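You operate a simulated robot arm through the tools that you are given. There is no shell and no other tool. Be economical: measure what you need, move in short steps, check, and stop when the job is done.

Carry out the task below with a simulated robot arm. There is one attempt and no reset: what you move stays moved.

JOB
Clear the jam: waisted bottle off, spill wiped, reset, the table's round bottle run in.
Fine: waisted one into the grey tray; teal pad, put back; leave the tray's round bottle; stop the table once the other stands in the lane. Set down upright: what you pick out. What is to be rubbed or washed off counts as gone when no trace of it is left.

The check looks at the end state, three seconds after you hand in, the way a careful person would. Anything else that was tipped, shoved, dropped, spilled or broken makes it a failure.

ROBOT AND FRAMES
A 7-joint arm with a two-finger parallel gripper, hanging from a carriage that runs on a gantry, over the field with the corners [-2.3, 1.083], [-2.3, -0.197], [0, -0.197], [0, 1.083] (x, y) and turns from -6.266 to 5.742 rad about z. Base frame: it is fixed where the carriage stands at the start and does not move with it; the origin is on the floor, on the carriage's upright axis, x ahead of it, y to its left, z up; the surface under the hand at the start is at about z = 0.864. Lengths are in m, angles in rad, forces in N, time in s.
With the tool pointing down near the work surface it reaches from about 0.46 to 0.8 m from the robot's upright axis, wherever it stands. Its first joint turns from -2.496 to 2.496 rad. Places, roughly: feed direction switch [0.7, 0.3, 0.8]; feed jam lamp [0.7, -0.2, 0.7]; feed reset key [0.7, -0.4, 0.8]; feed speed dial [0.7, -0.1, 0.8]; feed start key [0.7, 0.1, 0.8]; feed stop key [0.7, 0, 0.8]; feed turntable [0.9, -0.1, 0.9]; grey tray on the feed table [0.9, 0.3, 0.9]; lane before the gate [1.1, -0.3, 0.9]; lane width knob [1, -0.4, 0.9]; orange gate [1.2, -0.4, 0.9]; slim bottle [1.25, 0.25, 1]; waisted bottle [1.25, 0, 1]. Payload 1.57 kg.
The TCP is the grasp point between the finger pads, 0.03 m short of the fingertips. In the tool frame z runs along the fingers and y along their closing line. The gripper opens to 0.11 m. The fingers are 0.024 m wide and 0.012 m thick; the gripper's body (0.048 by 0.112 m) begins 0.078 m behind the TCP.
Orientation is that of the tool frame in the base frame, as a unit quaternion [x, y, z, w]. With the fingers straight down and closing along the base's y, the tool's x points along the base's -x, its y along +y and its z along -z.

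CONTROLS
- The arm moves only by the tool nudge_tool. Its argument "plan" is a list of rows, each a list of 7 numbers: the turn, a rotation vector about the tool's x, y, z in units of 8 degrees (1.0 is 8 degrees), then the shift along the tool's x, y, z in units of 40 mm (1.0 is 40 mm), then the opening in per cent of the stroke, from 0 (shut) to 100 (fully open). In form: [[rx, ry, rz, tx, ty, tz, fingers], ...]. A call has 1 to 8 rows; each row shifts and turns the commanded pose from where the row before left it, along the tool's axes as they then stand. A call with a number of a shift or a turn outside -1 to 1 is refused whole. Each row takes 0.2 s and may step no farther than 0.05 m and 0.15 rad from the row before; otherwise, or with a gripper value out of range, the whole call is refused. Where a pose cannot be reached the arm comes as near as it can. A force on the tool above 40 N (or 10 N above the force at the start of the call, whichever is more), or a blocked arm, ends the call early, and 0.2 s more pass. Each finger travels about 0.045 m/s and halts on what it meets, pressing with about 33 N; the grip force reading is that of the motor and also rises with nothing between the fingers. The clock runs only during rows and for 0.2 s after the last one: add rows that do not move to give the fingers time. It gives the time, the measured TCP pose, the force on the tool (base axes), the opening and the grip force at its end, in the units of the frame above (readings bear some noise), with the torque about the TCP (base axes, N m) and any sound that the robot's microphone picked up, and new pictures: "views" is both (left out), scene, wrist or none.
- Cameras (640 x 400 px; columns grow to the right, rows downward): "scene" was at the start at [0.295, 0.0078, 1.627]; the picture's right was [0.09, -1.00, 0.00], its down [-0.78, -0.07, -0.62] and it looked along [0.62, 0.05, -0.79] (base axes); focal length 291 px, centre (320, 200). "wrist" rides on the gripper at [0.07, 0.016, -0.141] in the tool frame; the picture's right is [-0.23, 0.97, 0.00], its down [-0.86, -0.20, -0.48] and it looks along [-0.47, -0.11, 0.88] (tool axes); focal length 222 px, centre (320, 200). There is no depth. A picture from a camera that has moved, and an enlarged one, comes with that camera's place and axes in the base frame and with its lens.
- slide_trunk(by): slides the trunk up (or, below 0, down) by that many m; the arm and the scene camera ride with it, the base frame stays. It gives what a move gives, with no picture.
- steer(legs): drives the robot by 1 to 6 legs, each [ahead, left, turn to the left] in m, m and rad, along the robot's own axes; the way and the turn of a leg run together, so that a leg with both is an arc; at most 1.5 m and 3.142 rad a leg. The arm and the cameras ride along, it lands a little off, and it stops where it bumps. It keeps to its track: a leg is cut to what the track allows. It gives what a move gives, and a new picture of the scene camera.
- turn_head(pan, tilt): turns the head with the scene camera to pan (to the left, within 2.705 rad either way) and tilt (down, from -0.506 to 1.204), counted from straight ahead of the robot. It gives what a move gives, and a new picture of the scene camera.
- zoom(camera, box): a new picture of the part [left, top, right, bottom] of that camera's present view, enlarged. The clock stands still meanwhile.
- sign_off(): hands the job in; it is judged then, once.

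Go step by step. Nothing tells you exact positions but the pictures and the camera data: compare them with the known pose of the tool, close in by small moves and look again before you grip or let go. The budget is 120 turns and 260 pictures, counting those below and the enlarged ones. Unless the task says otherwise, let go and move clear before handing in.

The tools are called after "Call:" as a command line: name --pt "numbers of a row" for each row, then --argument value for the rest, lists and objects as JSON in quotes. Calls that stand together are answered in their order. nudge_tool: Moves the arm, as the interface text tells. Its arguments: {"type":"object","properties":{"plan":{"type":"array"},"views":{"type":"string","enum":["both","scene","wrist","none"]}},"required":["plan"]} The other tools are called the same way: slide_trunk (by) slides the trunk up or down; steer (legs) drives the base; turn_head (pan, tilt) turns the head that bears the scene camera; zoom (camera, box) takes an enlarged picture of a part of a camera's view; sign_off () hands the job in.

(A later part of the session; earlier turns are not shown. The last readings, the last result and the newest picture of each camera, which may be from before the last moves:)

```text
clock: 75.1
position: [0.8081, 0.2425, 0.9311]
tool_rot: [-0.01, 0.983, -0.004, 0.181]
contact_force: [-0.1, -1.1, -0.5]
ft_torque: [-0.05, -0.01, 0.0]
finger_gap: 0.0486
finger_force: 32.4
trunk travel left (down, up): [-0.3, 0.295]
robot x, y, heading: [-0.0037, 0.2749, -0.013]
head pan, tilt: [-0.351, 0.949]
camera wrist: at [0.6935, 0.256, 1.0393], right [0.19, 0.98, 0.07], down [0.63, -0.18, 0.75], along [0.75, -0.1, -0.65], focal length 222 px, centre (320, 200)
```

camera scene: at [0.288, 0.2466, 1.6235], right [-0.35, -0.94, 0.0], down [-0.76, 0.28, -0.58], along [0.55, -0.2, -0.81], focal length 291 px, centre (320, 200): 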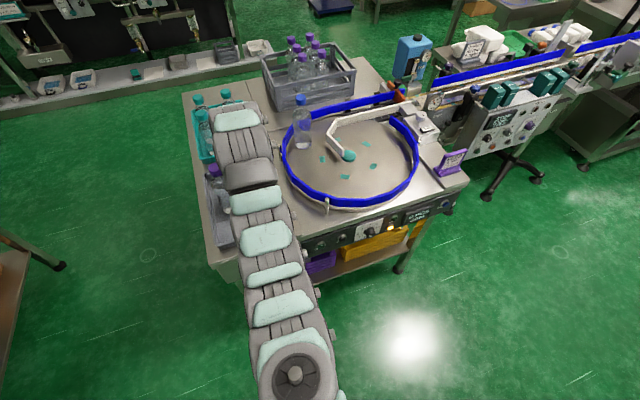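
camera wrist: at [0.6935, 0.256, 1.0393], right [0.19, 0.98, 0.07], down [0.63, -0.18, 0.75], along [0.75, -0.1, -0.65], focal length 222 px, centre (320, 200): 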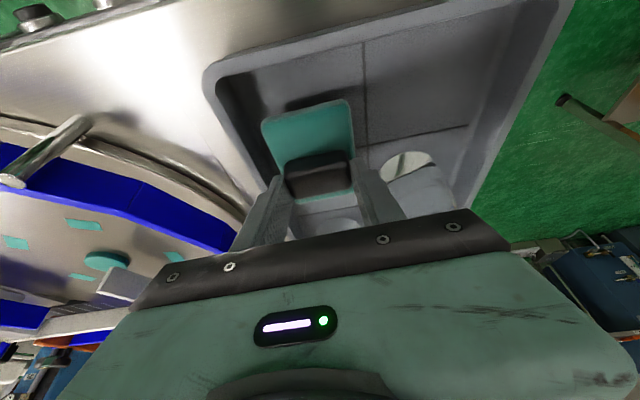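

Lowering to contact (expected near z≈0.915).

Call:
nudge_tool --pt "0 0 0 0.11 0 0.28 0" --pt "0 0 0 0 0 0 0" --views "none"

Call:
nudge_tool --pt "0 0 0 0.018 0 0.047 0" --pt "0 0 0 0 0 0 0" --views "none"

Call:
nudge_tool --pt "0 0 0 0.018 0 0.047 0" --pt "0 0 0 0 0 0 0" --views "none"

```text
clock: 75.7
position: [0.8087, 0.2413, 0.9199]
tool_rot: [-0.01, 0.984, -0.003, 0.181]
contact_force: [0.6, -0.6, -0.1]
ft_torque: [0.02, -0.02, -0.02]
finger_gap: 0.049
finger_force: 32.7
trunk travel left (down, up): [-0.3, 0.295]
robot x, y, heading: [-0.0001, 0.2721, -0.008]
head pan, tilt: [-0.351, 0.949]
```

```text
clock: 76.3
position: [0.8094, 0.2422, 0.9166]
tool_rot: [-0.011, 0.983, -0.004, 0.181]
contact_force: [-0.5, 0.5, -1.3]
ft_torque: [0.01, -0.01, -0.02]
finger_gap: 0.0488
finger_force: 33.0
trunk travel left (down, up): [-0.3, 0.295]
robot x, y, heading: [0.0014, 0.2728, -0.008]
head pan, tilt: [-0.351, 0.949]
```

```text
clock: 76.9
position: [0.8092, 0.2413, 0.9163]
tool_rot: [-0.01, 0.983, -0.004, 0.181]
contact_force: [0.3, 0.8, -1.2]
ft_torque: [0.02, -0.02, 0.01]
finger_gap: 0.0489
finger_force: 33.3
trunk travel left (down, up): [-0.3, 0.295]
robot x, y, heading: [0.0021, 0.2728, -0.003]
head pan, tilt: [-0.351, 0.949]
```

Call:
nudge_tool --pt "0 0 0 0.018 0 0.047 0" --pt "0 0 0 0 0 0 0" --views "none"

Call:
nudge_tool --pt "0 0 0 0.012 0 0.03 0" --pt "0 0 0 0 0 0 0" --views "none"

```text
clock: 77.5
position: [0.8098, 0.2413, 0.914]
tool_rot: [-0.01, 0.983, -0.005, 0.182]
contact_force: [-2.7, -0.1, 5.2]
ft_torque: [0.14, 0.07, 0.09]
finger_gap: 0.0489
finger_force: 32.7
trunk travel left (down, up): [-0.3, 0.295]
robot x, y, heading: [0.0001, 0.2717, -0.002]
head pan, tilt: [-0.351, 0.949]
```

```text
clock: 78.1
position: [0.8111, 0.2414, 0.9141]
tool_rot: [-0.01, 0.983, -0.004, 0.182]
contact_force: [-8.3, 0.1, 18.2]
ft_torque: [0.55, 0.29, 0.22]
finger_gap: 0.0489
finger_force: 33.2
trunk travel left (down, up): [-0.3, 0.295]
robot x, y, heading: [0.0003, 0.2713, -0.004]
head pan, tilt: [-0.351, 0.949]
```

Call:
nudge_tool --pt "0 0 0 -0.008 0 -0.02 0" --pt "0 0 0 0 0 0 48" --pt "0 0 0 0 0 0 53" --pt "0 0 0 0 0 0 53" --pt "0 0 0 0 0 -0.4 53" --pt "0 0 0 0 0 -0.8 53" --pt "0 0 0 0 0 -0.9 53" --pt "0 0 0 0 0 -0.9 53" --views "wrist"

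Call:
zoom --camera "wrist" --box '[200, 40, 440, 240]'

```text
clock: 79.9
position: [0.7661, 0.2342, 1.0258]
tool_rot: [-0.009, 0.984, -0.006, 0.18]
contact_force: [-0.4, -3.0, -0.2]
ft_torque: [0.3, -0.02, 0.09]
finger_gap: 0.0585
finger_force: 0.1
trunk travel left (down, up): [-0.3, 0.295]
robot x, y, heading: [-0.0016, 0.2719, -0.008]
head pan, tilt: [-0.351, 0.949]
camera wrist: at [0.6517, 0.2497, 1.1344], right [0.2, 0.98, 0.07], down [0.63, -0.18, 0.75], along [0.75, -0.11, -0.65], focal length 222 px, centre (320, 200)
```

wrist: 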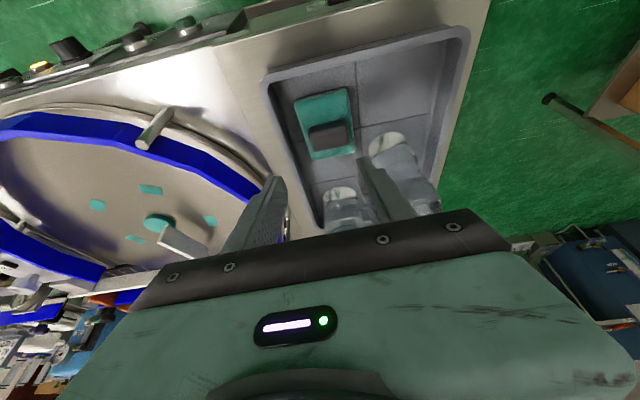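

```text
2.00 times, centred on (320, 140) of wrist
camera zoom: at [0.6517, 0.2497, 1.1344], right [0.2, 0.98, 0.07], down [0.63, -0.18, 0.75], along [0.75, -0.11, -0.65], focal length 444 px, centre (320, 320)
```

zoom: 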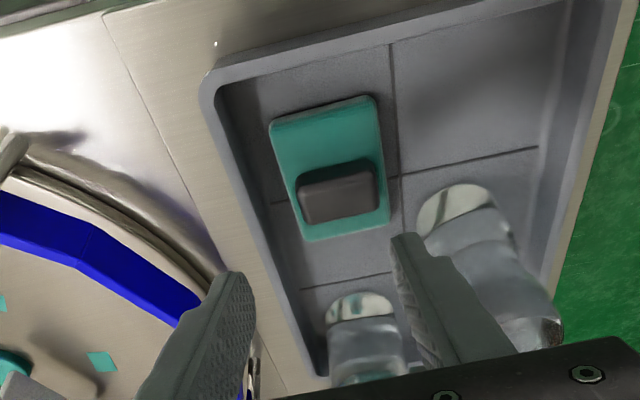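

The pad is back. There's a small side force reading, so I check for contact before moving.

Call:
nudge_tool --pt "0 0 0 0 0 0 53" --views "both"

Call:
turn_head --pan 0.1 --tilt 0.9

```text
clock: 80.3
position: [0.7665, 0.2425, 1.0261]
tool_rot: [-0.01, 0.984, -0.004, 0.18]
contact_force: [0.2, -0.4, -0.8]
ft_torque: [0.03, -0.02, 0.01]
finger_gap: 0.0581
finger_force: 0.0
trunk travel left (down, up): [-0.3, 0.295]
robot x, y, heading: [0.0024, 0.2689, -0.004]
head pan, tilt: [-0.351, 0.949]
camera scene: at [0.288, 0.2466, 1.6235], right [-0.35, -0.94, 0.0], down [-0.76, 0.28, -0.58], along [0.55, -0.2, -0.81], focal length 291 px, centre (320, 200)
camera wrist: at [0.6516, 0.2569, 1.1342], right [0.19, 0.98, 0.07], down [0.63, -0.18, 0.75], along [0.75, -0.1, -0.65], focal length 222 px, centre (320, 200)
```

scene: 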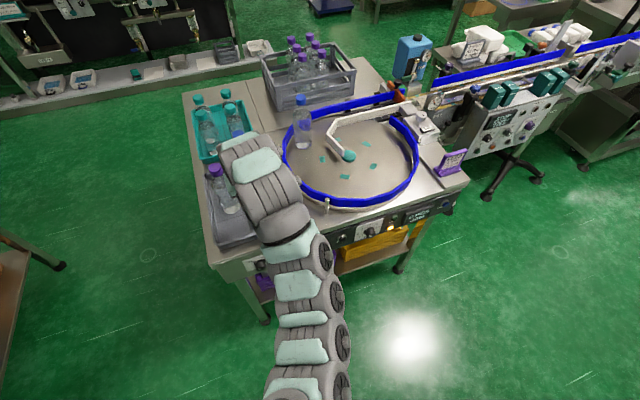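
wrist: 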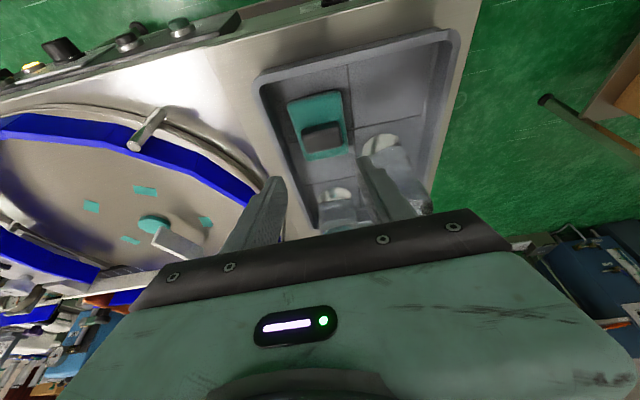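

```text
clock: 81.2
position: [0.7668, 0.2417, 1.0264]
tool_rot: [-0.01, 0.984, -0.004, 0.18]
contact_force: [0.0, 0.2, -0.7]
ft_torque: [-0.06, 0.0, 0.03]
finger_gap: 0.0582
finger_force: 0.1
trunk travel left (down, up): [-0.3, 0.295]
robot x, y, heading: [0.0022, 0.2754, -0.005]
head pan, tilt: [0.099, 0.901]
camera scene: at [0.295, 0.279, 1.6271], right [0.09, -1.0, 0.0], down [-0.78, -0.07, -0.62], along [0.62, 0.06, -0.78], focal length 291 px, centre (320, 200)
```

scene: 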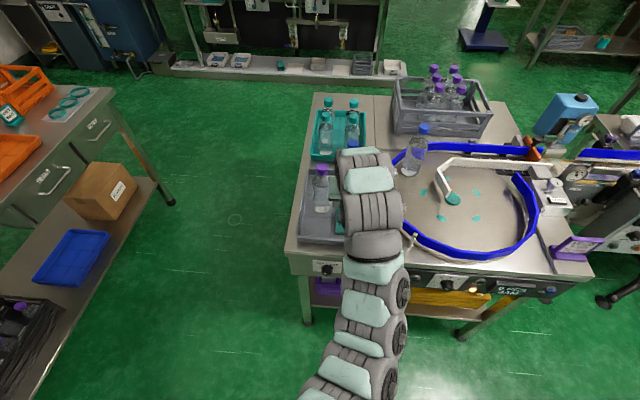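

All clear; it was only the elbow swinging. Now I back the carriage off and tilt the tool to horizontal to work the front keys.

Call:
steer --legs '[[-0.5, 0, 0]]'

Call:
nudge_tool --pt "0 -0.95 0 0 0 0 40" --pt "0 -0.95 0 0 0 0 20" --pt "0 -0.95 0 0 0 0 0" --pt "0 -0.95 0 0 0 0 0" --pt "0 -0.95 0 0 0 0 0" --pt "0 -0.95 0 0 0 0 0" --pt "0 -0.95 0 0 0 0 0" --pt "0 -0.95 0 0 0 0 0"

```text
clock: 84.1
position: [0.2723, 0.246, 1.0252]
tool_rot: [-0.011, 0.983, -0.004, 0.181]
contact_force: [0.5, 0.7, -0.3]
ft_torque: [-0.01, 0.0, -0.04]
finger_gap: 0.0585
finger_force: 0.1
trunk travel left (down, up): [-0.3, 0.295]
robot x, y, heading: [-0.4959, 0.2727, -0.004]
head pan, tilt: [0.099, 0.901]
camera scene: at [-0.1995, 0.2817, 1.6271], right [0.1, -1.0, 0.0], down [-0.78, -0.08, -0.62], along [0.62, 0.06, -0.78], focal length 291 px, centre (320, 200)
```

scene: 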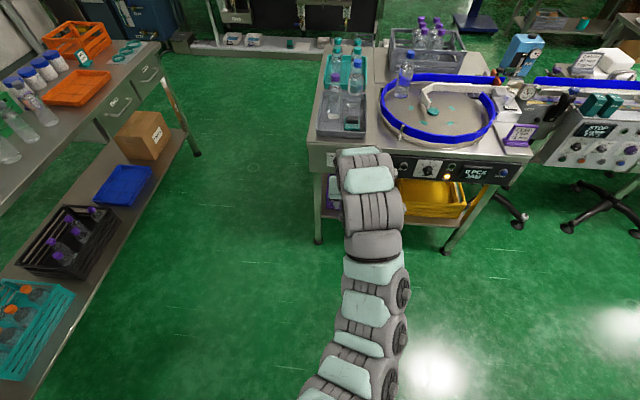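

```text
clock: 85.9
position: [0.2724, 0.246, 1.0259]
tool_rot: [-0.011, 0.757, 0.002, 0.653]
contact_force: [0.1, -0.1, 0.3]
ft_torque: [0.0, 0.03, -0.01]
finger_gap: 0.0002
finger_force: 21.3
trunk travel left (down, up): [-0.3, 0.295]
robot x, y, heading: [-0.4953, 0.2765, -0.003]
head pan, tilt: [0.099, 0.901]
camera scene: at [-0.1996, 0.2817, 1.6272], right [0.1, -1.0, 0.0], down [-0.78, -0.08, -0.62], along [0.62, 0.06, -0.78], focal length 291 px, centre (320, 200)
camera wrist: at [0.1226, 0.2581, 0.978], right [0.01, 0.98, 0.21], down [-0.35, -0.2, 0.92], along [0.94, -0.09, 0.34], focal length 222 px, centre (320, 200)
```

scene: 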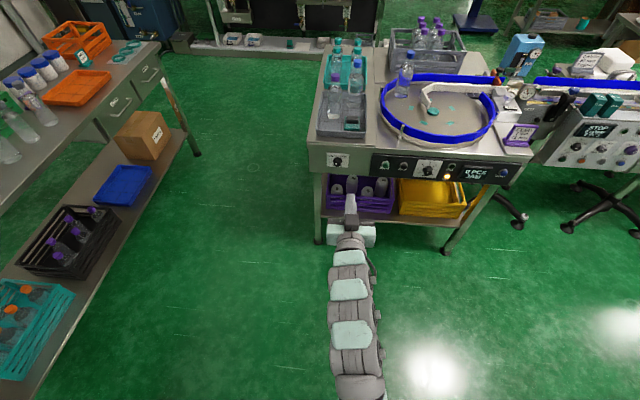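
wrist: 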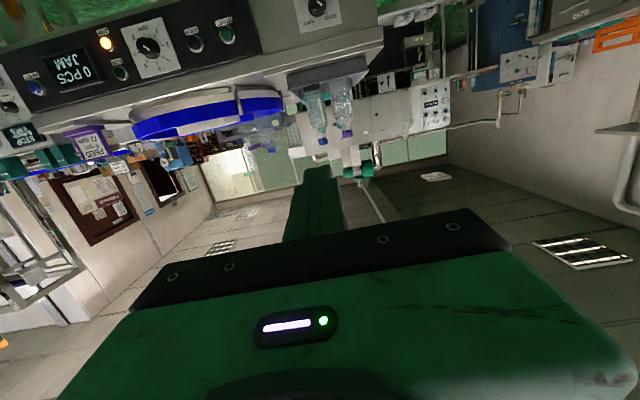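

Tool nearly horizontal, and the whole panel is visible. Zooming in on keys, dial and switch.

Call:
zoom --camera "scene" --box '[310, 130, 420, 200]'

Call:
zoom --camera "scene" --box '[410, 140, 520, 210]'

Call:
zoom --camera "wrist" --box '[20, 0, 340, 110]'

```text
5.71 times, centred on (365, 165) of scene
camera zoom: at [-0.1996, 0.2817, 1.6272], right [0.1, -1.0, 0.0], down [-0.78, -0.08, -0.62], along [0.62, 0.06, -0.78], focal length 1665 px, centre (63, 400)
```

zoom: 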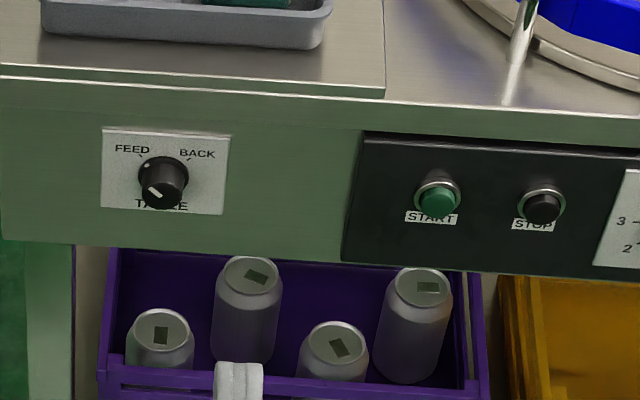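

```text
5.71 times, centred on (465, 175) of scene
camera zoom: at [-0.1996, 0.2817, 1.6272], right [0.1, -1.0, 0.0], down [-0.78, -0.08, -0.62], along [0.62, 0.06, -0.78], focal length 1665 px, centre (-509, 343)
```

zoom: 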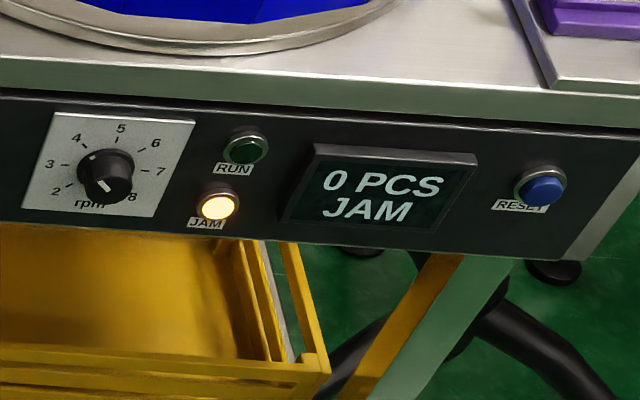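

```text
2.00 times, centred on (180, 55) of wrist
camera zoom: at [0.1226, 0.2581, 0.978], right [0.01, 0.98, 0.21], down [-0.35, -0.2, 0.92], along [0.94, -0.09, 0.34], focal length 444 px, centre (600, 490)
```

zoom: 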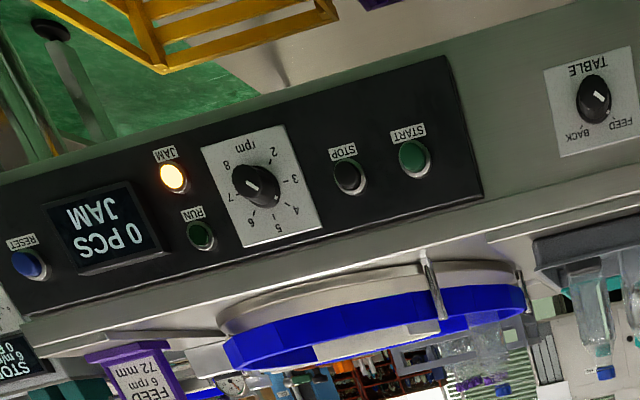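

Call:
zoom --camera "scene" --box '[324, 148, 354, 170]'

Call:
zoom --camera "scene" --box '[410, 156, 446, 182]'

Call:
zoom --camera "wrist" --box '[120, 10, 190, 64]'

Call:
zoom --camera "wrist" --box '[284, 0, 350, 50]'

```text
16.00 times, centred on (339, 159) of scene
camera zoom: at [-0.1996, 0.2817, 1.6272], right [0.1, -1.0, 0.0], down [-0.78, -0.08, -0.62], along [0.62, 0.06, -0.78], focal length 4661 px, centre (16, 856)
```

zoom: 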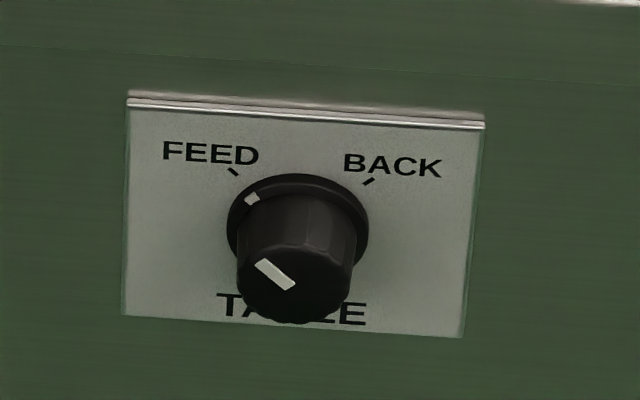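

```text
15.38 times, centred on (428, 169) of scene
camera zoom: at [-0.1996, 0.2817, 1.6272], right [0.1, -1.0, 0.0], down [-0.78, -0.08, -0.62], along [0.62, 0.06, -0.78], focal length 4482 px, centre (-1342, 677)
```

zoom: 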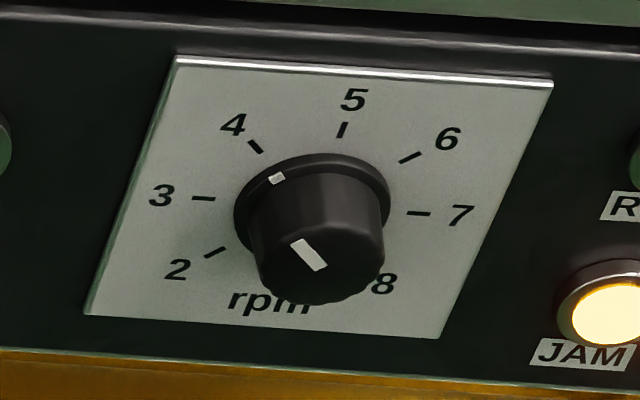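

```text
7.41 times, centred on (155, 37) of wrist
camera zoom: at [0.1226, 0.2581, 0.978], right [0.01, 0.98, 0.21], down [-0.35, -0.2, 0.92], along [0.94, -0.09, 0.34], focal length 1645 px, centre (1542, 1407)
```

zoom: 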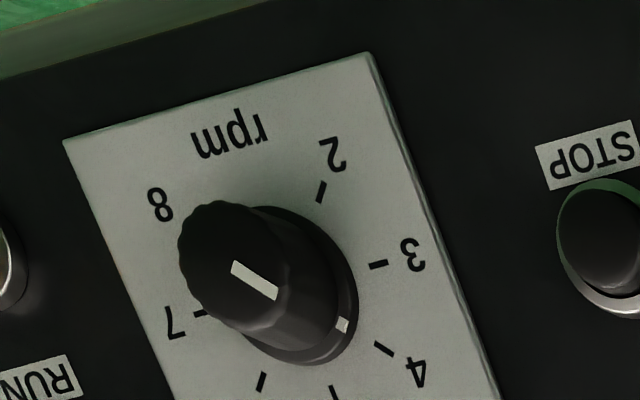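

```text
8.00 times, centred on (317, 25) of wrist
camera zoom: at [0.1226, 0.2581, 0.978], right [0.01, 0.98, 0.21], down [-0.35, -0.2, 0.92], along [0.94, -0.09, 0.34], focal length 1777 px, centre (344, 1600)
```

zoom: 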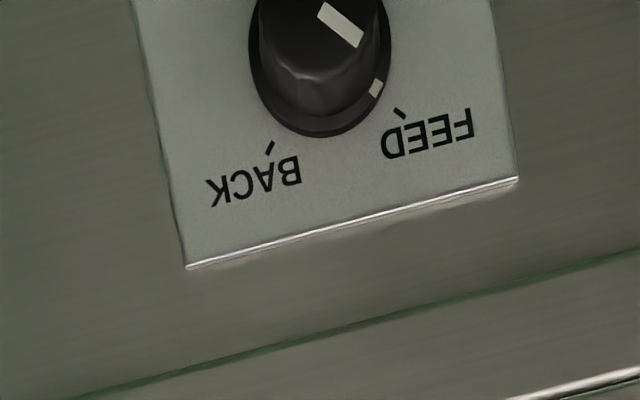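

FEED direction is already set; I leave the dial as it is, since the job doesn't ask to change it. Reset sits at about (0.684, -0.378, 0.78). I'll level the tool, lower the trunk, and slide right.

Call:
nudge_tool --pt "0 -0.95 0 0 0 0 0" --pt "0 -0.1 0 0 0 0 0" --views "none"

Call:
slide_trunk --by -0.245

Call:
steer --legs '[[0, -0.465, 0]]'

Call:
nudge_tool --pt "0 0 0 0 -0.9 0 0" --pt "0 0 0 0 -0.9 0 0" --pt "0 0 0 0 -0.9 0 0" --pt "0 0 0 0 -0.9 0 0" --pt "0 0 0 0 0 0 0"

```text
clock: 86.5
position: [0.2723, 0.2459, 1.0266]
tool_rot: [-0.011, 0.707, 0.004, 0.707]
contact_force: [0.4, -0.1, -0.7]
ft_torque: [-0.02, 0.03, 0.03]
finger_gap: 0.0
finger_force: 21.0
trunk travel left (down, up): [-0.3, 0.295]
robot x, y, heading: [-0.4935, 0.2746, 0.005]
head pan, tilt: [0.099, 0.901]
```

```text
clock: 89.1
position: [0.2915, 0.2462, 0.7914]
tool_rot: [-0.012, 0.702, 0.003, 0.712]
contact_force: [-0.7, 0.0, 0.0]
ft_torque: [0.02, -0.02, 0.01]
finger_gap: 0.0001
finger_force: 20.8
trunk travel left (down, up): [-0.055, 0.54]
robot x, y, heading: [-0.495, 0.2752, -0.004]
head pan, tilt: [0.099, 0.901]
```

```text
clock: 90.2
position: [0.2916, 0.2054, 0.7914]
tool_rot: [-0.006, 0.702, 0.011, 0.712]
contact_force: [-0.3, 0.4, -0.3]
ft_torque: [0.0, 0.02, 0.0]
finger_gap: 0.0
finger_force: 21.7
trunk travel left (down, up): [-0.055, 0.54]
robot x, y, heading: [-0.495, 0.2145, 0.001]
head pan, tilt: [0.099, 0.901]
stopped in leg 1: the robot was blocked; the commanded pose is now the measured one
camera scene: at [-0.1887, 0.233, 1.3853], right [0.1, -1.0, -0.01], down [-0.77, -0.07, -0.63], along [0.63, 0.07, -0.78], focal length 291 px, centre (320, 200)
```

scene: 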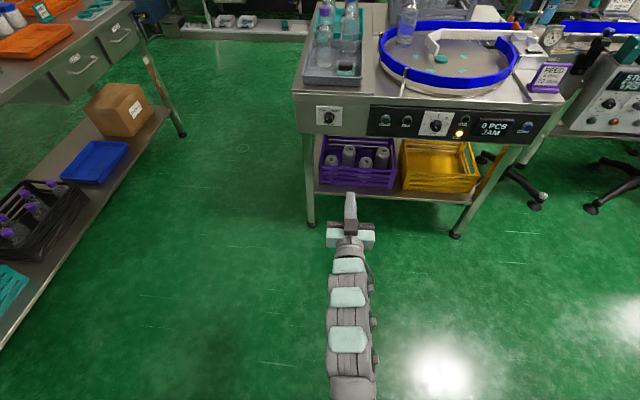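

```text
clock: 91.6
position: [0.3037, 0.0662, 0.7995]
tool_rot: [-0.006, 0.698, 0.012, 0.716]
contact_force: [-0.2, -0.7, -0.2]
ft_torque: [0.01, 0.02, 0.01]
finger_gap: 0.0
finger_force: 21.6
trunk travel left (down, up): [-0.055, 0.54]
robot x, y, heading: [-0.4948, 0.2129, 0.002]
head pan, tilt: [0.099, 0.901]
stopped in row 5: the arm was blocked; the commanded pose is now the measured one
camera scene: at [-0.1832, 0.2355, 1.3885], right [0.1, -0.99, -0.01], down [-0.77, -0.07, -0.63], along [0.63, 0.07, -0.77], focal length 291 px, centre (320, 200)
camera wrist: at [0.1648, 0.0791, 0.7266], right [-0.03, 0.97, 0.23], down [-0.49, -0.22, 0.84], along [0.87, -0.09, 0.49], focal length 222 px, centre (320, 200)
```

scene: 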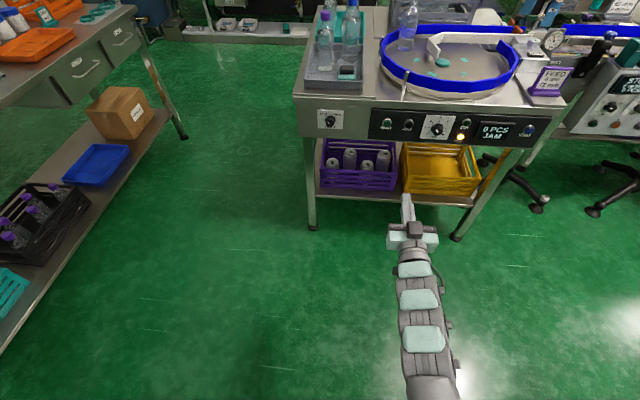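
wrist: 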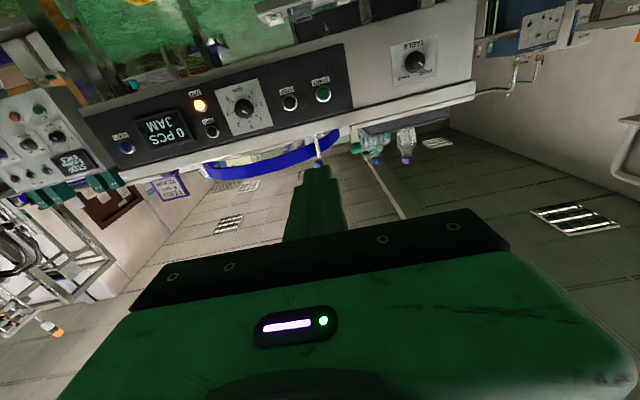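

Something of the arm or trunk was blocked when the trunk went low. I raise the trunk and look down to find what it met.

Call:
slide_trunk --by 0.15

Call:
turn_head --pan 0.0 --tilt 1.2

Call:
turn_head --pan 1.6 --tilt 1.1

Call:
turn_head --pan -1.6 --tilt 1.1

```text
clock: 93.4
position: [0.2774, 0.043, 0.9347]
tool_rot: [-0.009, 0.706, 0.005, 0.708]
contact_force: [0.5, -0.1, 0.1]
ft_torque: [-0.01, 0.0, 0.01]
finger_gap: 0.0
finger_force: 21.1
trunk travel left (down, up): [-0.205, 0.39]
robot x, y, heading: [-0.4977, 0.2119, 0.001]
head pan, tilt: [0.099, 0.901]
```

```text
clock: 94.2
position: [0.2774, 0.0419, 0.934]
tool_rot: [-0.01, 0.706, 0.006, 0.708]
contact_force: [0.6, -0.8, 0.6]
ft_torque: [0.01, -0.03, 0.03]
finger_gap: 0.0
finger_force: 21.4
trunk travel left (down, up): [-0.205, 0.39]
robot x, y, heading: [-0.4909, 0.2142, 0.001]
head pan, tilt: [0.0, 1.201]
camera scene: at [-0.2175, 0.2146, 1.5124], right [0.0, -1.0, 0.0], down [-0.93, 0.0, -0.36], along [0.36, 0.0, -0.93], focal length 291 px, centre (320, 200)
```

scene: 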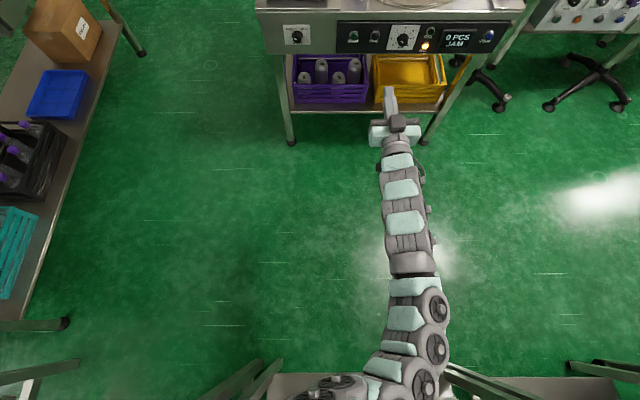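

```text
clock: 95.9
position: [0.2778, 0.0429, 0.9346]
tool_rot: [-0.01, 0.706, 0.007, 0.708]
contact_force: [0.4, -0.4, -0.3]
ft_torque: [0.0, 0.02, 0.02]
finger_gap: 0.0
finger_force: 20.8
trunk travel left (down, up): [-0.205, 0.39]
robot x, y, heading: [-0.4946, 0.2114, -0.005]
head pan, tilt: [1.6, 1.1]
camera scene: at [-0.2752, 0.2778, 1.5183], right [1.0, 0.03, 0.0], down [0.02, -0.89, -0.45], along [-0.01, 0.45, -0.89], focal length 291 px, centre (320, 200)
```

scene: 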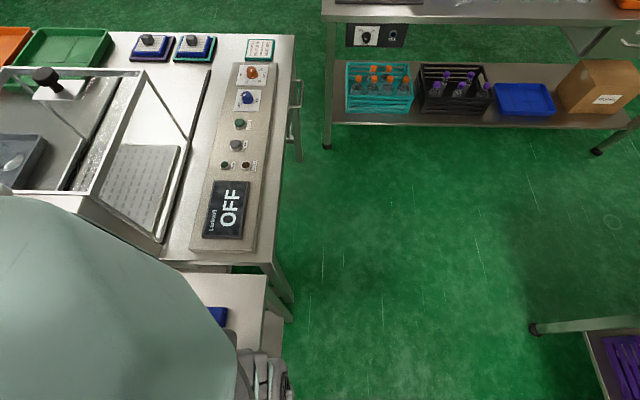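

```text
clock: 98.6
position: [0.2783, 0.043, 0.9347]
tool_rot: [-0.01, 0.706, 0.006, 0.708]
contact_force: [-0.1, 1.1, 0.7]
ft_torque: [0.0, 0.0, 0.02]
finger_gap: 0.0001
finger_force: 21.1
trunk travel left (down, up): [-0.205, 0.39]
robot x, y, heading: [-0.4965, 0.2144, 0.001]
head pan, tilt: [-1.6, 1.1]
camera scene: at [-0.2755, 0.1516, 1.5183], right [-1.0, 0.03, 0.0], down [0.03, 0.89, -0.45], along [-0.01, -0.45, -0.89], focal length 291 px, centre (320, 200)
```

scene: 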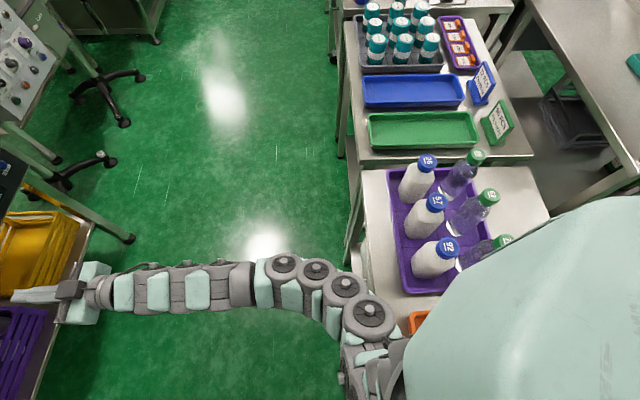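

The arm's elbow met the bench behind me (x≈-0.35). Checking that nothing there was disturbed.

Call:
zoom --camera "scene" --box '[330, 140, 560, 340]'

Call:
turn_head --pan -2.4 --tilt 1.1

Call:
turn_head --pan 2.5 --tilt 1.1

```text
2.00 times, centred on (445, 240) of scene
camera zoom: at [-0.2755, 0.1516, 1.5183], right [-1.0, 0.03, 0.0], down [0.03, 0.89, -0.45], along [-0.01, -0.45, -0.89], focal length 583 px, centre (70, 120)
```

zoom: 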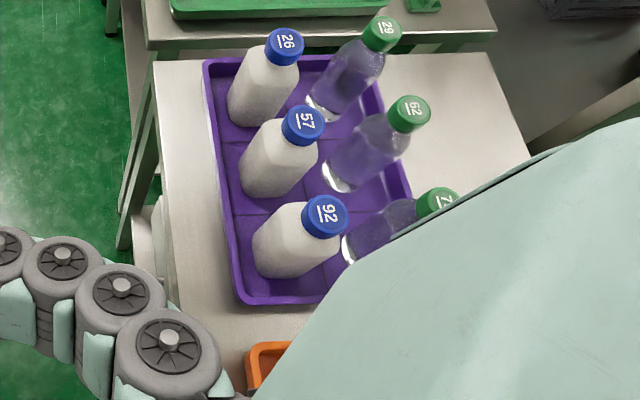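

```text
clock: 99.7
position: [0.277, 0.043, 0.9346]
tool_rot: [-0.01, 0.706, 0.005, 0.708]
contact_force: [0.2, -1.2, -0.1]
ft_torque: [0.01, -0.01, 0.01]
finger_gap: 0.0
finger_force: 21.2
trunk travel left (down, up): [-0.205, 0.39]
robot x, y, heading: [-0.4921, 0.2165, -0.002]
head pan, tilt: [-2.4, 1.1]
camera scene: at [-0.3201, 0.1721, 1.5183], right [-0.67, 0.74, 0.0], down [0.66, 0.6, -0.45], along [-0.34, -0.31, -0.89], focal length 291 px, centre (320, 200)
```

scene: 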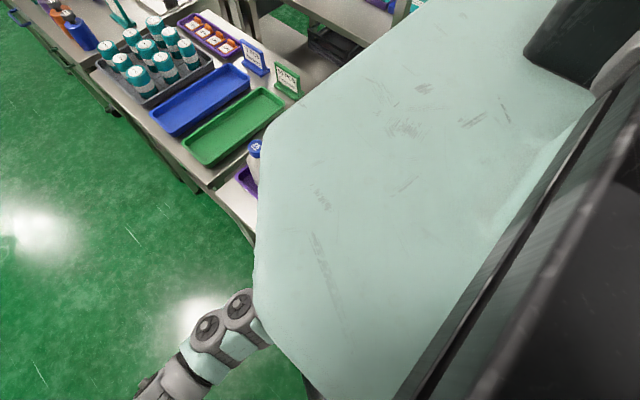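

```text
clock: 103.6
position: [0.2779, 0.0431, 0.9356]
tool_rot: [-0.01, 0.706, 0.006, 0.708]
contact_force: [-0.4, -0.9, 0.0]
ft_torque: [0.01, 0.02, -0.01]
finger_gap: 0.0
finger_force: 21.2
trunk travel left (down, up): [-0.205, 0.39]
robot x, y, heading: [-0.4935, 0.2185, -0.003]
head pan, tilt: [2.499, 1.1]
camera scene: at [-0.324, 0.2526, 1.5183], right [0.6, 0.8, 0.0], down [0.71, -0.54, -0.45], along [-0.36, 0.27, -0.89], focal length 291 px, centre (320, 200)
```

scene: 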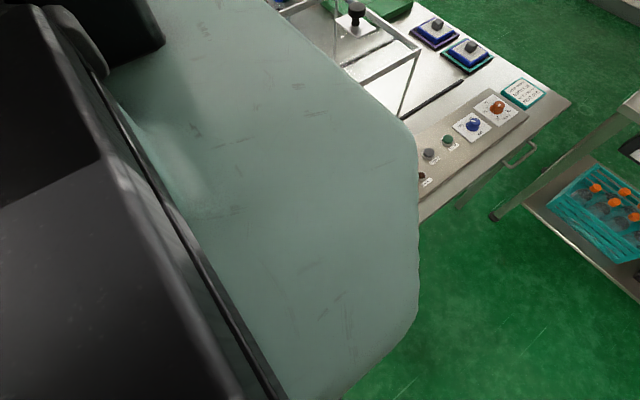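

Nothing seems disturbed so far. I raise the trunk to its original height, drive forward away from the rear bench, and inspect behind once more.

Call:
slide_trunk --by 0.095

Call:
steer --legs '[[0.22, 0, 0]]'

Call:
turn_head --pan -1.9 --tilt 0.9

Call:
turn_head --pan 1.9 --tilt 0.9

```text
clock: 104.9
position: [0.2767, 0.0428, 1.0288]
tool_rot: [-0.009, 0.706, 0.005, 0.708]
contact_force: [-0.6, 1.2, -0.6]
ft_torque: [0.02, -0.02, -0.02]
finger_gap: 0.0
finger_force: 21.4
trunk travel left (down, up): [-0.3, 0.295]
robot x, y, heading: [-0.4935, 0.2154, -0.001]
head pan, tilt: [2.499, 1.1]
```

```text
clock: 106.6
position: [0.4978, 0.0422, 1.0305]
tool_rot: [-0.01, 0.706, 0.006, 0.708]
contact_force: [-0.5, -0.5, 0.2]
ft_torque: [-0.02, 0.0, 0.01]
finger_gap: 0.0
finger_force: 21.2
trunk travel left (down, up): [-0.3, 0.295]
robot x, y, heading: [-0.2755, 0.2143, -0.002]
head pan, tilt: [2.499, 1.1]
camera scene: at [-0.1042, 0.2523, 1.6133], right [0.6, 0.8, 0.0], down [0.71, -0.53, -0.45], along [-0.36, 0.27, -0.89], focal length 291 px, centre (320, 200)
```

scene: 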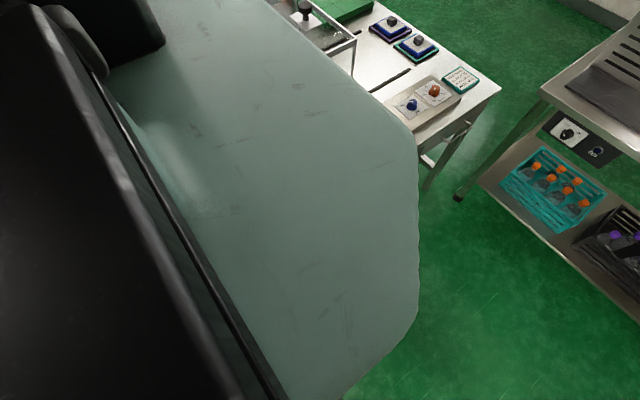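

```text
clock: 110.1
position: [0.4984, 0.0431, 1.0297]
tool_rot: [-0.009, 0.706, 0.005, 0.708]
contact_force: [0.6, -0.2, -0.1]
ft_torque: [0.0, 0.02, -0.03]
finger_gap: 0.0001
finger_force: 21.7
trunk travel left (down, up): [-0.3, 0.295]
robot x, y, heading: [-0.2752, 0.2161, 0.002]
head pan, tilt: [-1.901, 0.901]
camera scene: at [-0.0783, 0.143, 1.6272], right [-0.95, 0.32, 0.0], down [0.25, 0.74, -0.62], along [-0.2, -0.59, -0.78], focal length 291 px, centre (320, 200)
```

scene: 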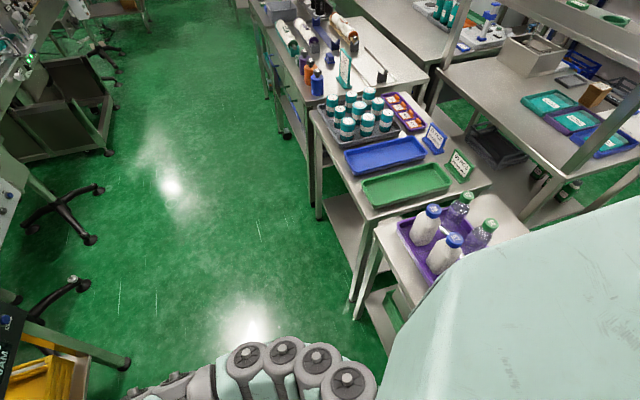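

```text
clock: 113.2
position: [0.497, 0.0424, 1.0297]
tool_rot: [-0.009, 0.706, 0.005, 0.708]
contact_force: [-0.9, -0.1, -0.5]
ft_torque: [0.0, 0.03, 0.0]
finger_gap: 0.0
finger_force: 21.3
trunk travel left (down, up): [-0.3, 0.295]
robot x, y, heading: [-0.2707, 0.2165, 0.001]
head pan, tilt: [1.901, 0.901]
camera scene: at [-0.0781, 0.2859, 1.6272], right [0.95, 0.32, 0.0], down [0.25, -0.74, -0.62], along [-0.2, 0.59, -0.78], focal length 291 px, centre (320, 200)
```

scene: 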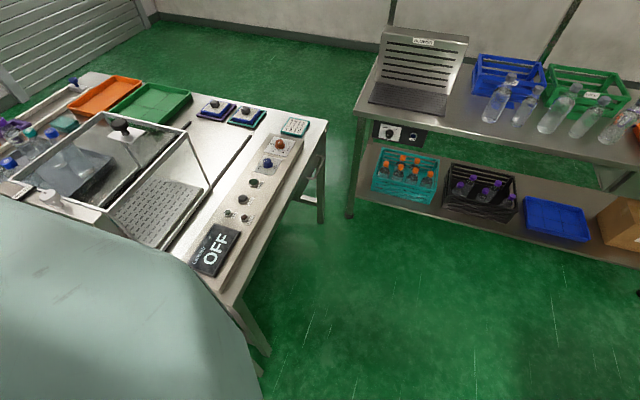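

Nothing behind is disturbed. Now I slide right with more clearance from the rear bench, in front of the RESET key.

Call:
steer --legs '[[0.06, 0, 0], [0, -0.41, 0]]'

Call:
turn_head --pan 0.0 --tilt 1.0

Call:
nudge_tool --pt "0 0 0 0.9 0 0 0" --pt "0 0 0 0.9 0 0 0" --pt "0 0 0 0.9 0 0 0" --pt "0 0 0 0.9 0 0 0" --pt "0 0 0 0.9 0 0 0" --pt "0 0 0 0.9 0 0 0" --pt "0 0 0 0.6 0 0 0" --pt "0 0 0 0 0 0 0"

```text
clock: 116.3
position: [0.5572, -0.3646, 1.0299]
tool_rot: [-0.009, 0.706, 0.006, 0.708]
contact_force: [-0.1, -0.2, -0.2]
ft_torque: [0.03, 0.02, -0.02]
finger_gap: 0.0
finger_force: 21.3
trunk travel left (down, up): [-0.3, 0.295]
robot x, y, heading: [-0.2146, -0.1939, 0.001]
head pan, tilt: [1.901, 0.901]
camera scene: at [-0.0185, -0.1212, 1.6272], right [0.95, 0.32, 0.0], down [0.25, -0.74, -0.62], along [-0.2, 0.59, -0.78], focal length 291 px, centre (320, 200)
```

scene: 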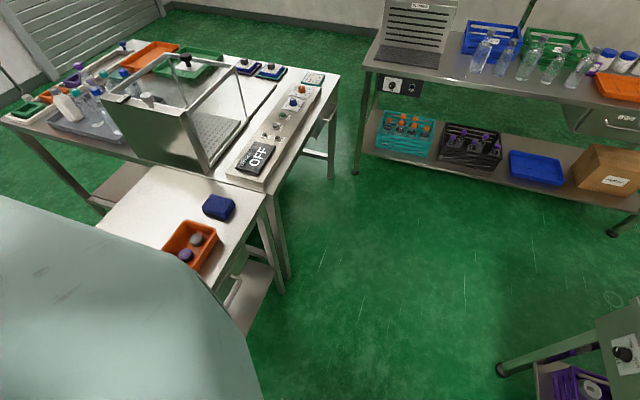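

```text
clock: 118.2
position: [0.5575, -0.3651, 1.0296]
tool_rot: [-0.01, 0.706, 0.005, 0.709]
contact_force: [-0.2, 0.3, -0.1]
ft_torque: [-0.02, -0.02, -0.02]
finger_gap: 0.0001
finger_force: 21.2
trunk travel left (down, up): [-0.3, 0.295]
robot x, y, heading: [-0.2156, -0.1911, -0.002]
head pan, tilt: [0.0, 1.0]
camera scene: at [0.0754, -0.1928, 1.6199], right [0.0, -1.0, 0.0], down [-0.84, 0.0, -0.54], along [0.54, 0.0, -0.84], focal length 291 px, centre (320, 200)
```

scene: 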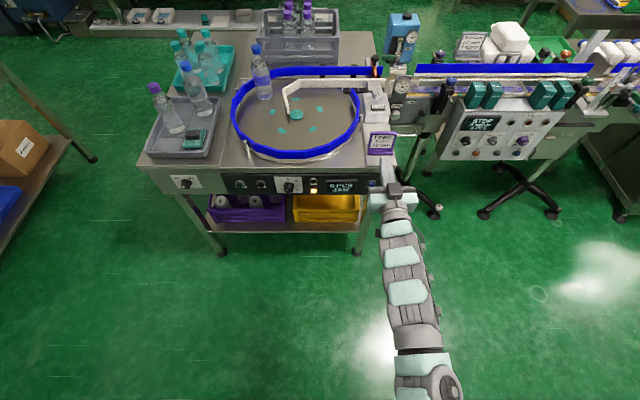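

```text
clock: 120.0
position: [0.5571, -0.3664, 0.79]
tool_rot: [-0.008, 0.706, 0.005, 0.708]
contact_force: [0.1, 0.4, -0.1]
ft_torque: [-0.02, 0.01, 0.03]
finger_gap: 0.0002
finger_force: 20.9
trunk travel left (down, up): [-0.3, 0.295]
robot x, y, heading: [-0.2119, -0.1935, -0.002]
head pan, tilt: [0.0, 1.0]
camera scene: at [0.0752, -0.1929, 1.6199], right [0.0, -1.0, 0.0], down [-0.84, 0.0, -0.54], along [0.54, 0.0, -0.84], focal length 291 px, centre (320, 200)
camera wrist: at [0.4168, -0.3539, 0.7199], right [-0.02, 0.97, 0.22], down [-0.48, -0.2, 0.85], along [0.88, -0.09, 0.47], focal length 222 px, centre (320, 200)
```

scene: 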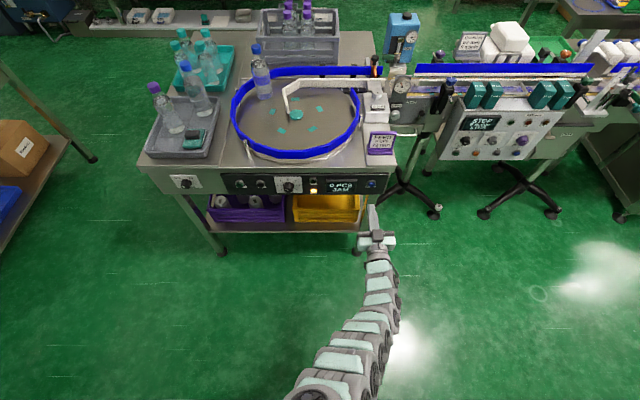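
wrist: 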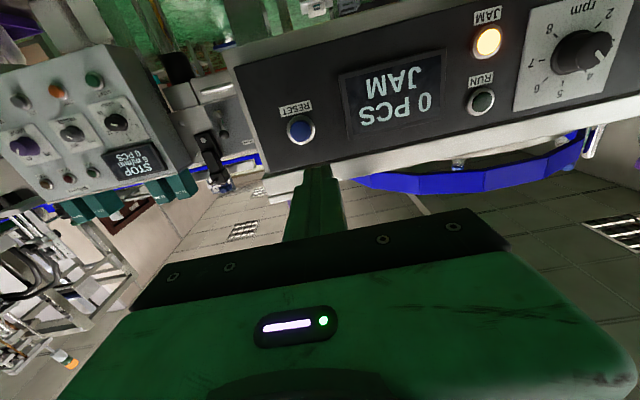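

Call:
nudge_tool --pt "0 0 0 0.37 -0.29 0 0" --pt "0 0 0 0 0 0.8 0" --pt "0 0 0 0 0 0.35 0" --pt "0 0 0 0 0 0 0"

Call:
zoom --camera "wrist" --box '[220, 60, 420, 220]'

Call:
zoom --camera "scene" --box '[320, 160, 420, 230]'

```text
clock: 121.0
position: [0.5813, -0.3815, 0.7921]
tool_rot: [-0.009, 0.705, 0.004, 0.709]
contact_force: [0.2, -0.1, -0.8]
ft_torque: [-0.02, -0.03, -0.06]
finger_gap: 0.0
finger_force: 21.2
out of reach, approached as far as the arm can: row 2, 3
trunk travel left (down, up): [-0.3, 0.295]
robot x, y, heading: [-0.2133, -0.191, 0.001]
head pan, tilt: [0.0, 1.0]
camera scene: at [0.0753, -0.1925, 1.6199], right [0.0, -1.0, 0.0], down [-0.84, 0.0, -0.54], along [0.54, 0.0, -0.84], focal length 291 px, centre (320, 200)
camera wrist: at [0.4404, -0.3687, 0.7226], right [-0.02, 0.97, 0.22], down [-0.48, -0.21, 0.85], along [0.88, -0.09, 0.47], focal length 222 px, centre (320, 200)
```

scene: 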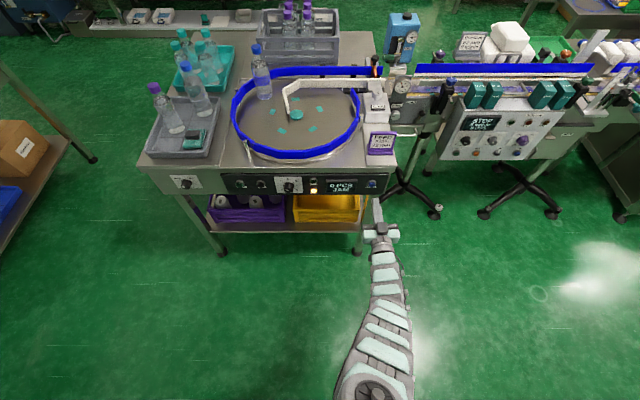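
wrist: 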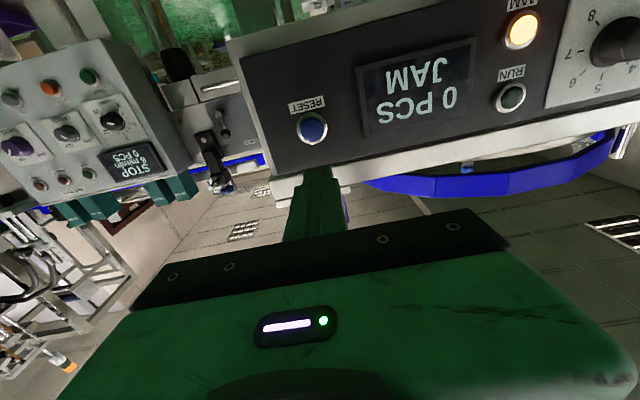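

```text
2.50 times, centred on (320, 140) of wrist
camera zoom: at [0.4404, -0.3687, 0.7226], right [-0.02, 0.97, 0.22], down [-0.48, -0.21, 0.85], along [0.88, -0.09, 0.47], focal length 555 px, centre (320, 350)
```

zoom: 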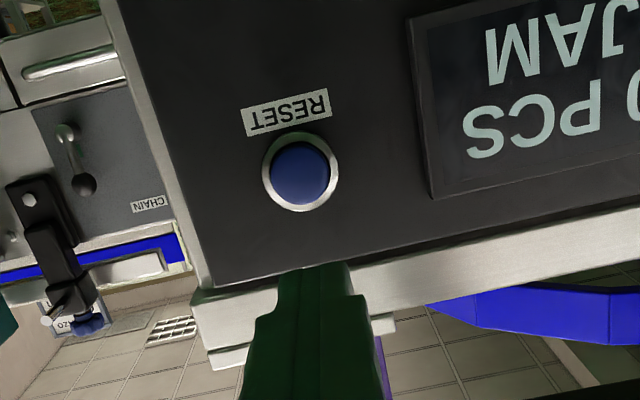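

```text
5.71 times, centred on (370, 195) of scene
camera zoom: at [0.0753, -0.1925, 1.6199], right [0.0, -1.0, 0.0], down [-0.84, 0.0, -0.54], along [0.54, 0.0, -0.84], focal length 1665 px, centre (34, 229)
```

zoom: 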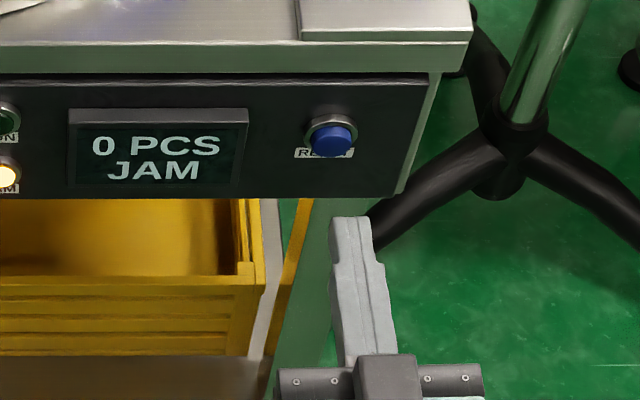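

Key triangulated at about (0.69, -0.381, 0.768). I pull the arm back a bit, bring the carriage forward, and realign lower.

Call:
nudge_tool --pt "0 0 0 0 0 -0.9 0" --pt "0 0 0 0 0 -0.9 0" --pt "0 0 0 0.5 0 0 0" --pt "0 0 0 0 0 0 0" --views "none"

Call:
steer --legs '[[0.1, 0, 0]]'

```text
clock: 122.0
position: [0.5119, -0.3829, 0.772]
tool_rot: [-0.009, 0.705, 0.005, 0.709]
contact_force: [1.5, -0.4, 0.2]
ft_torque: [-0.02, -0.01, -0.02]
finger_gap: 0.0
finger_force: 21.6
trunk travel left (down, up): [-0.3, 0.295]
robot x, y, heading: [-0.2136, -0.1954, -0.006]
head pan, tilt: [0.0, 1.0]
```

```text
clock: 123.1
position: [0.6079, -0.3833, 0.7718]
tool_rot: [-0.01, 0.706, 0.006, 0.708]
contact_force: [0.4, 0.5, 0.4]
ft_torque: [0.02, 0.0, 0.0]
finger_gap: 0.0
finger_force: 20.5
trunk travel left (down, up): [-0.3, 0.295]
robot x, y, heading: [-0.1187, -0.1934, -0.006]
head pan, tilt: [0.0, 1.0]
camera scene: at [0.1739, -0.1932, 1.62], right [0.0, -1.0, 0.0], down [-0.84, 0.0, -0.54], along [0.54, 0.0, -0.84], focal length 291 px, centre (320, 200)
```

scene: 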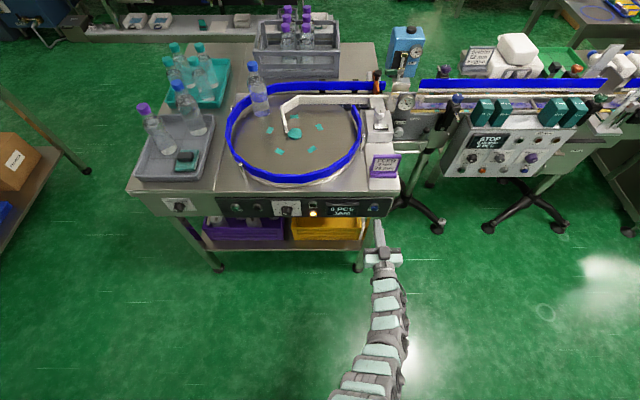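

Call:
nudge_tool --pt "0 0 0 0.1 0.05 0.7 0" --pt "0 0 0 0 0 0 0" --views "wrist"

Call:
zoom --camera "wrist" --box '[240, 100, 400, 220]'

Call:
zoom --camera "scene" --box '[330, 180, 420, 250]'

```text
clock: 123.7
position: [0.6379, -0.3814, 0.7673]
tool_rot: [-0.01, 0.705, 0.005, 0.709]
contact_force: [0.4, 0.4, -0.2]
ft_torque: [0.02, -0.01, -0.03]
finger_gap: 0.0
finger_force: 20.7
trunk travel left (down, up): [-0.3, 0.295]
robot x, y, heading: [-0.1163, -0.195, -0.006]
head pan, tilt: [0.0, 1.0]
camera wrist: at [0.4968, -0.3686, 0.6984], right [-0.02, 0.98, 0.22], down [-0.48, -0.2, 0.85], along [0.88, -0.09, 0.47], focal length 222 px, centre (320, 200)
```

wrist: 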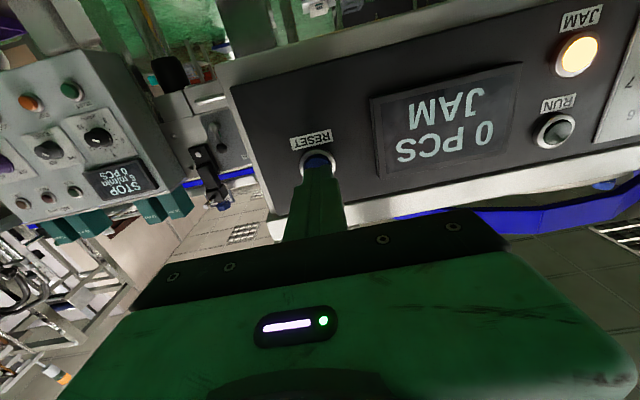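

```text
3.33 times, centred on (320, 160) of wrist
camera zoom: at [0.4968, -0.3686, 0.6984], right [-0.02, 0.98, 0.22], down [-0.48, -0.2, 0.85], along [0.88, -0.09, 0.47], focal length 740 px, centre (320, 333)
```

zoom: 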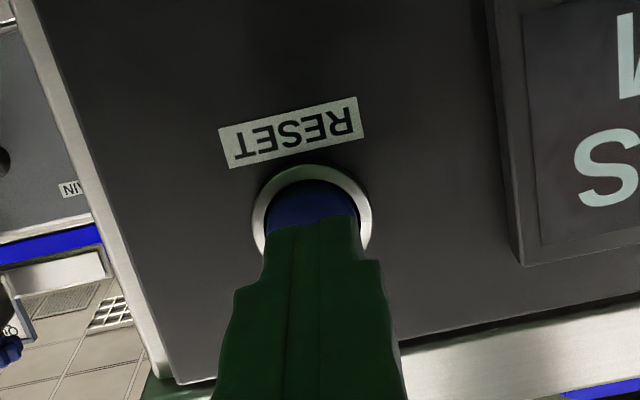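

```text
5.71 times, centred on (375, 215) of scene
camera zoom: at [0.1739, -0.193, 1.62], right [0.0, -1.0, 0.0], down [-0.84, 0.0, -0.54], along [0.54, 0.0, -0.84], focal length 1665 px, centre (6, 114)
```

zoom: 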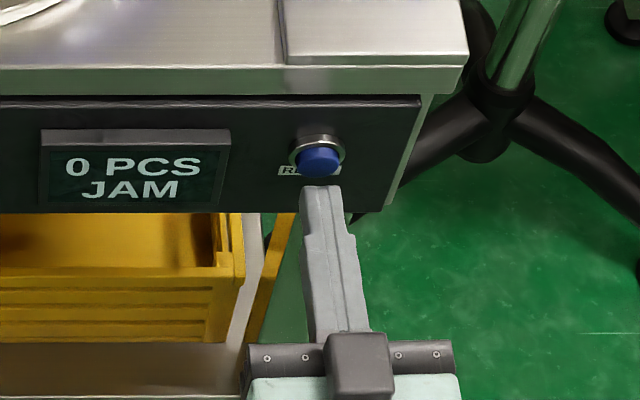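

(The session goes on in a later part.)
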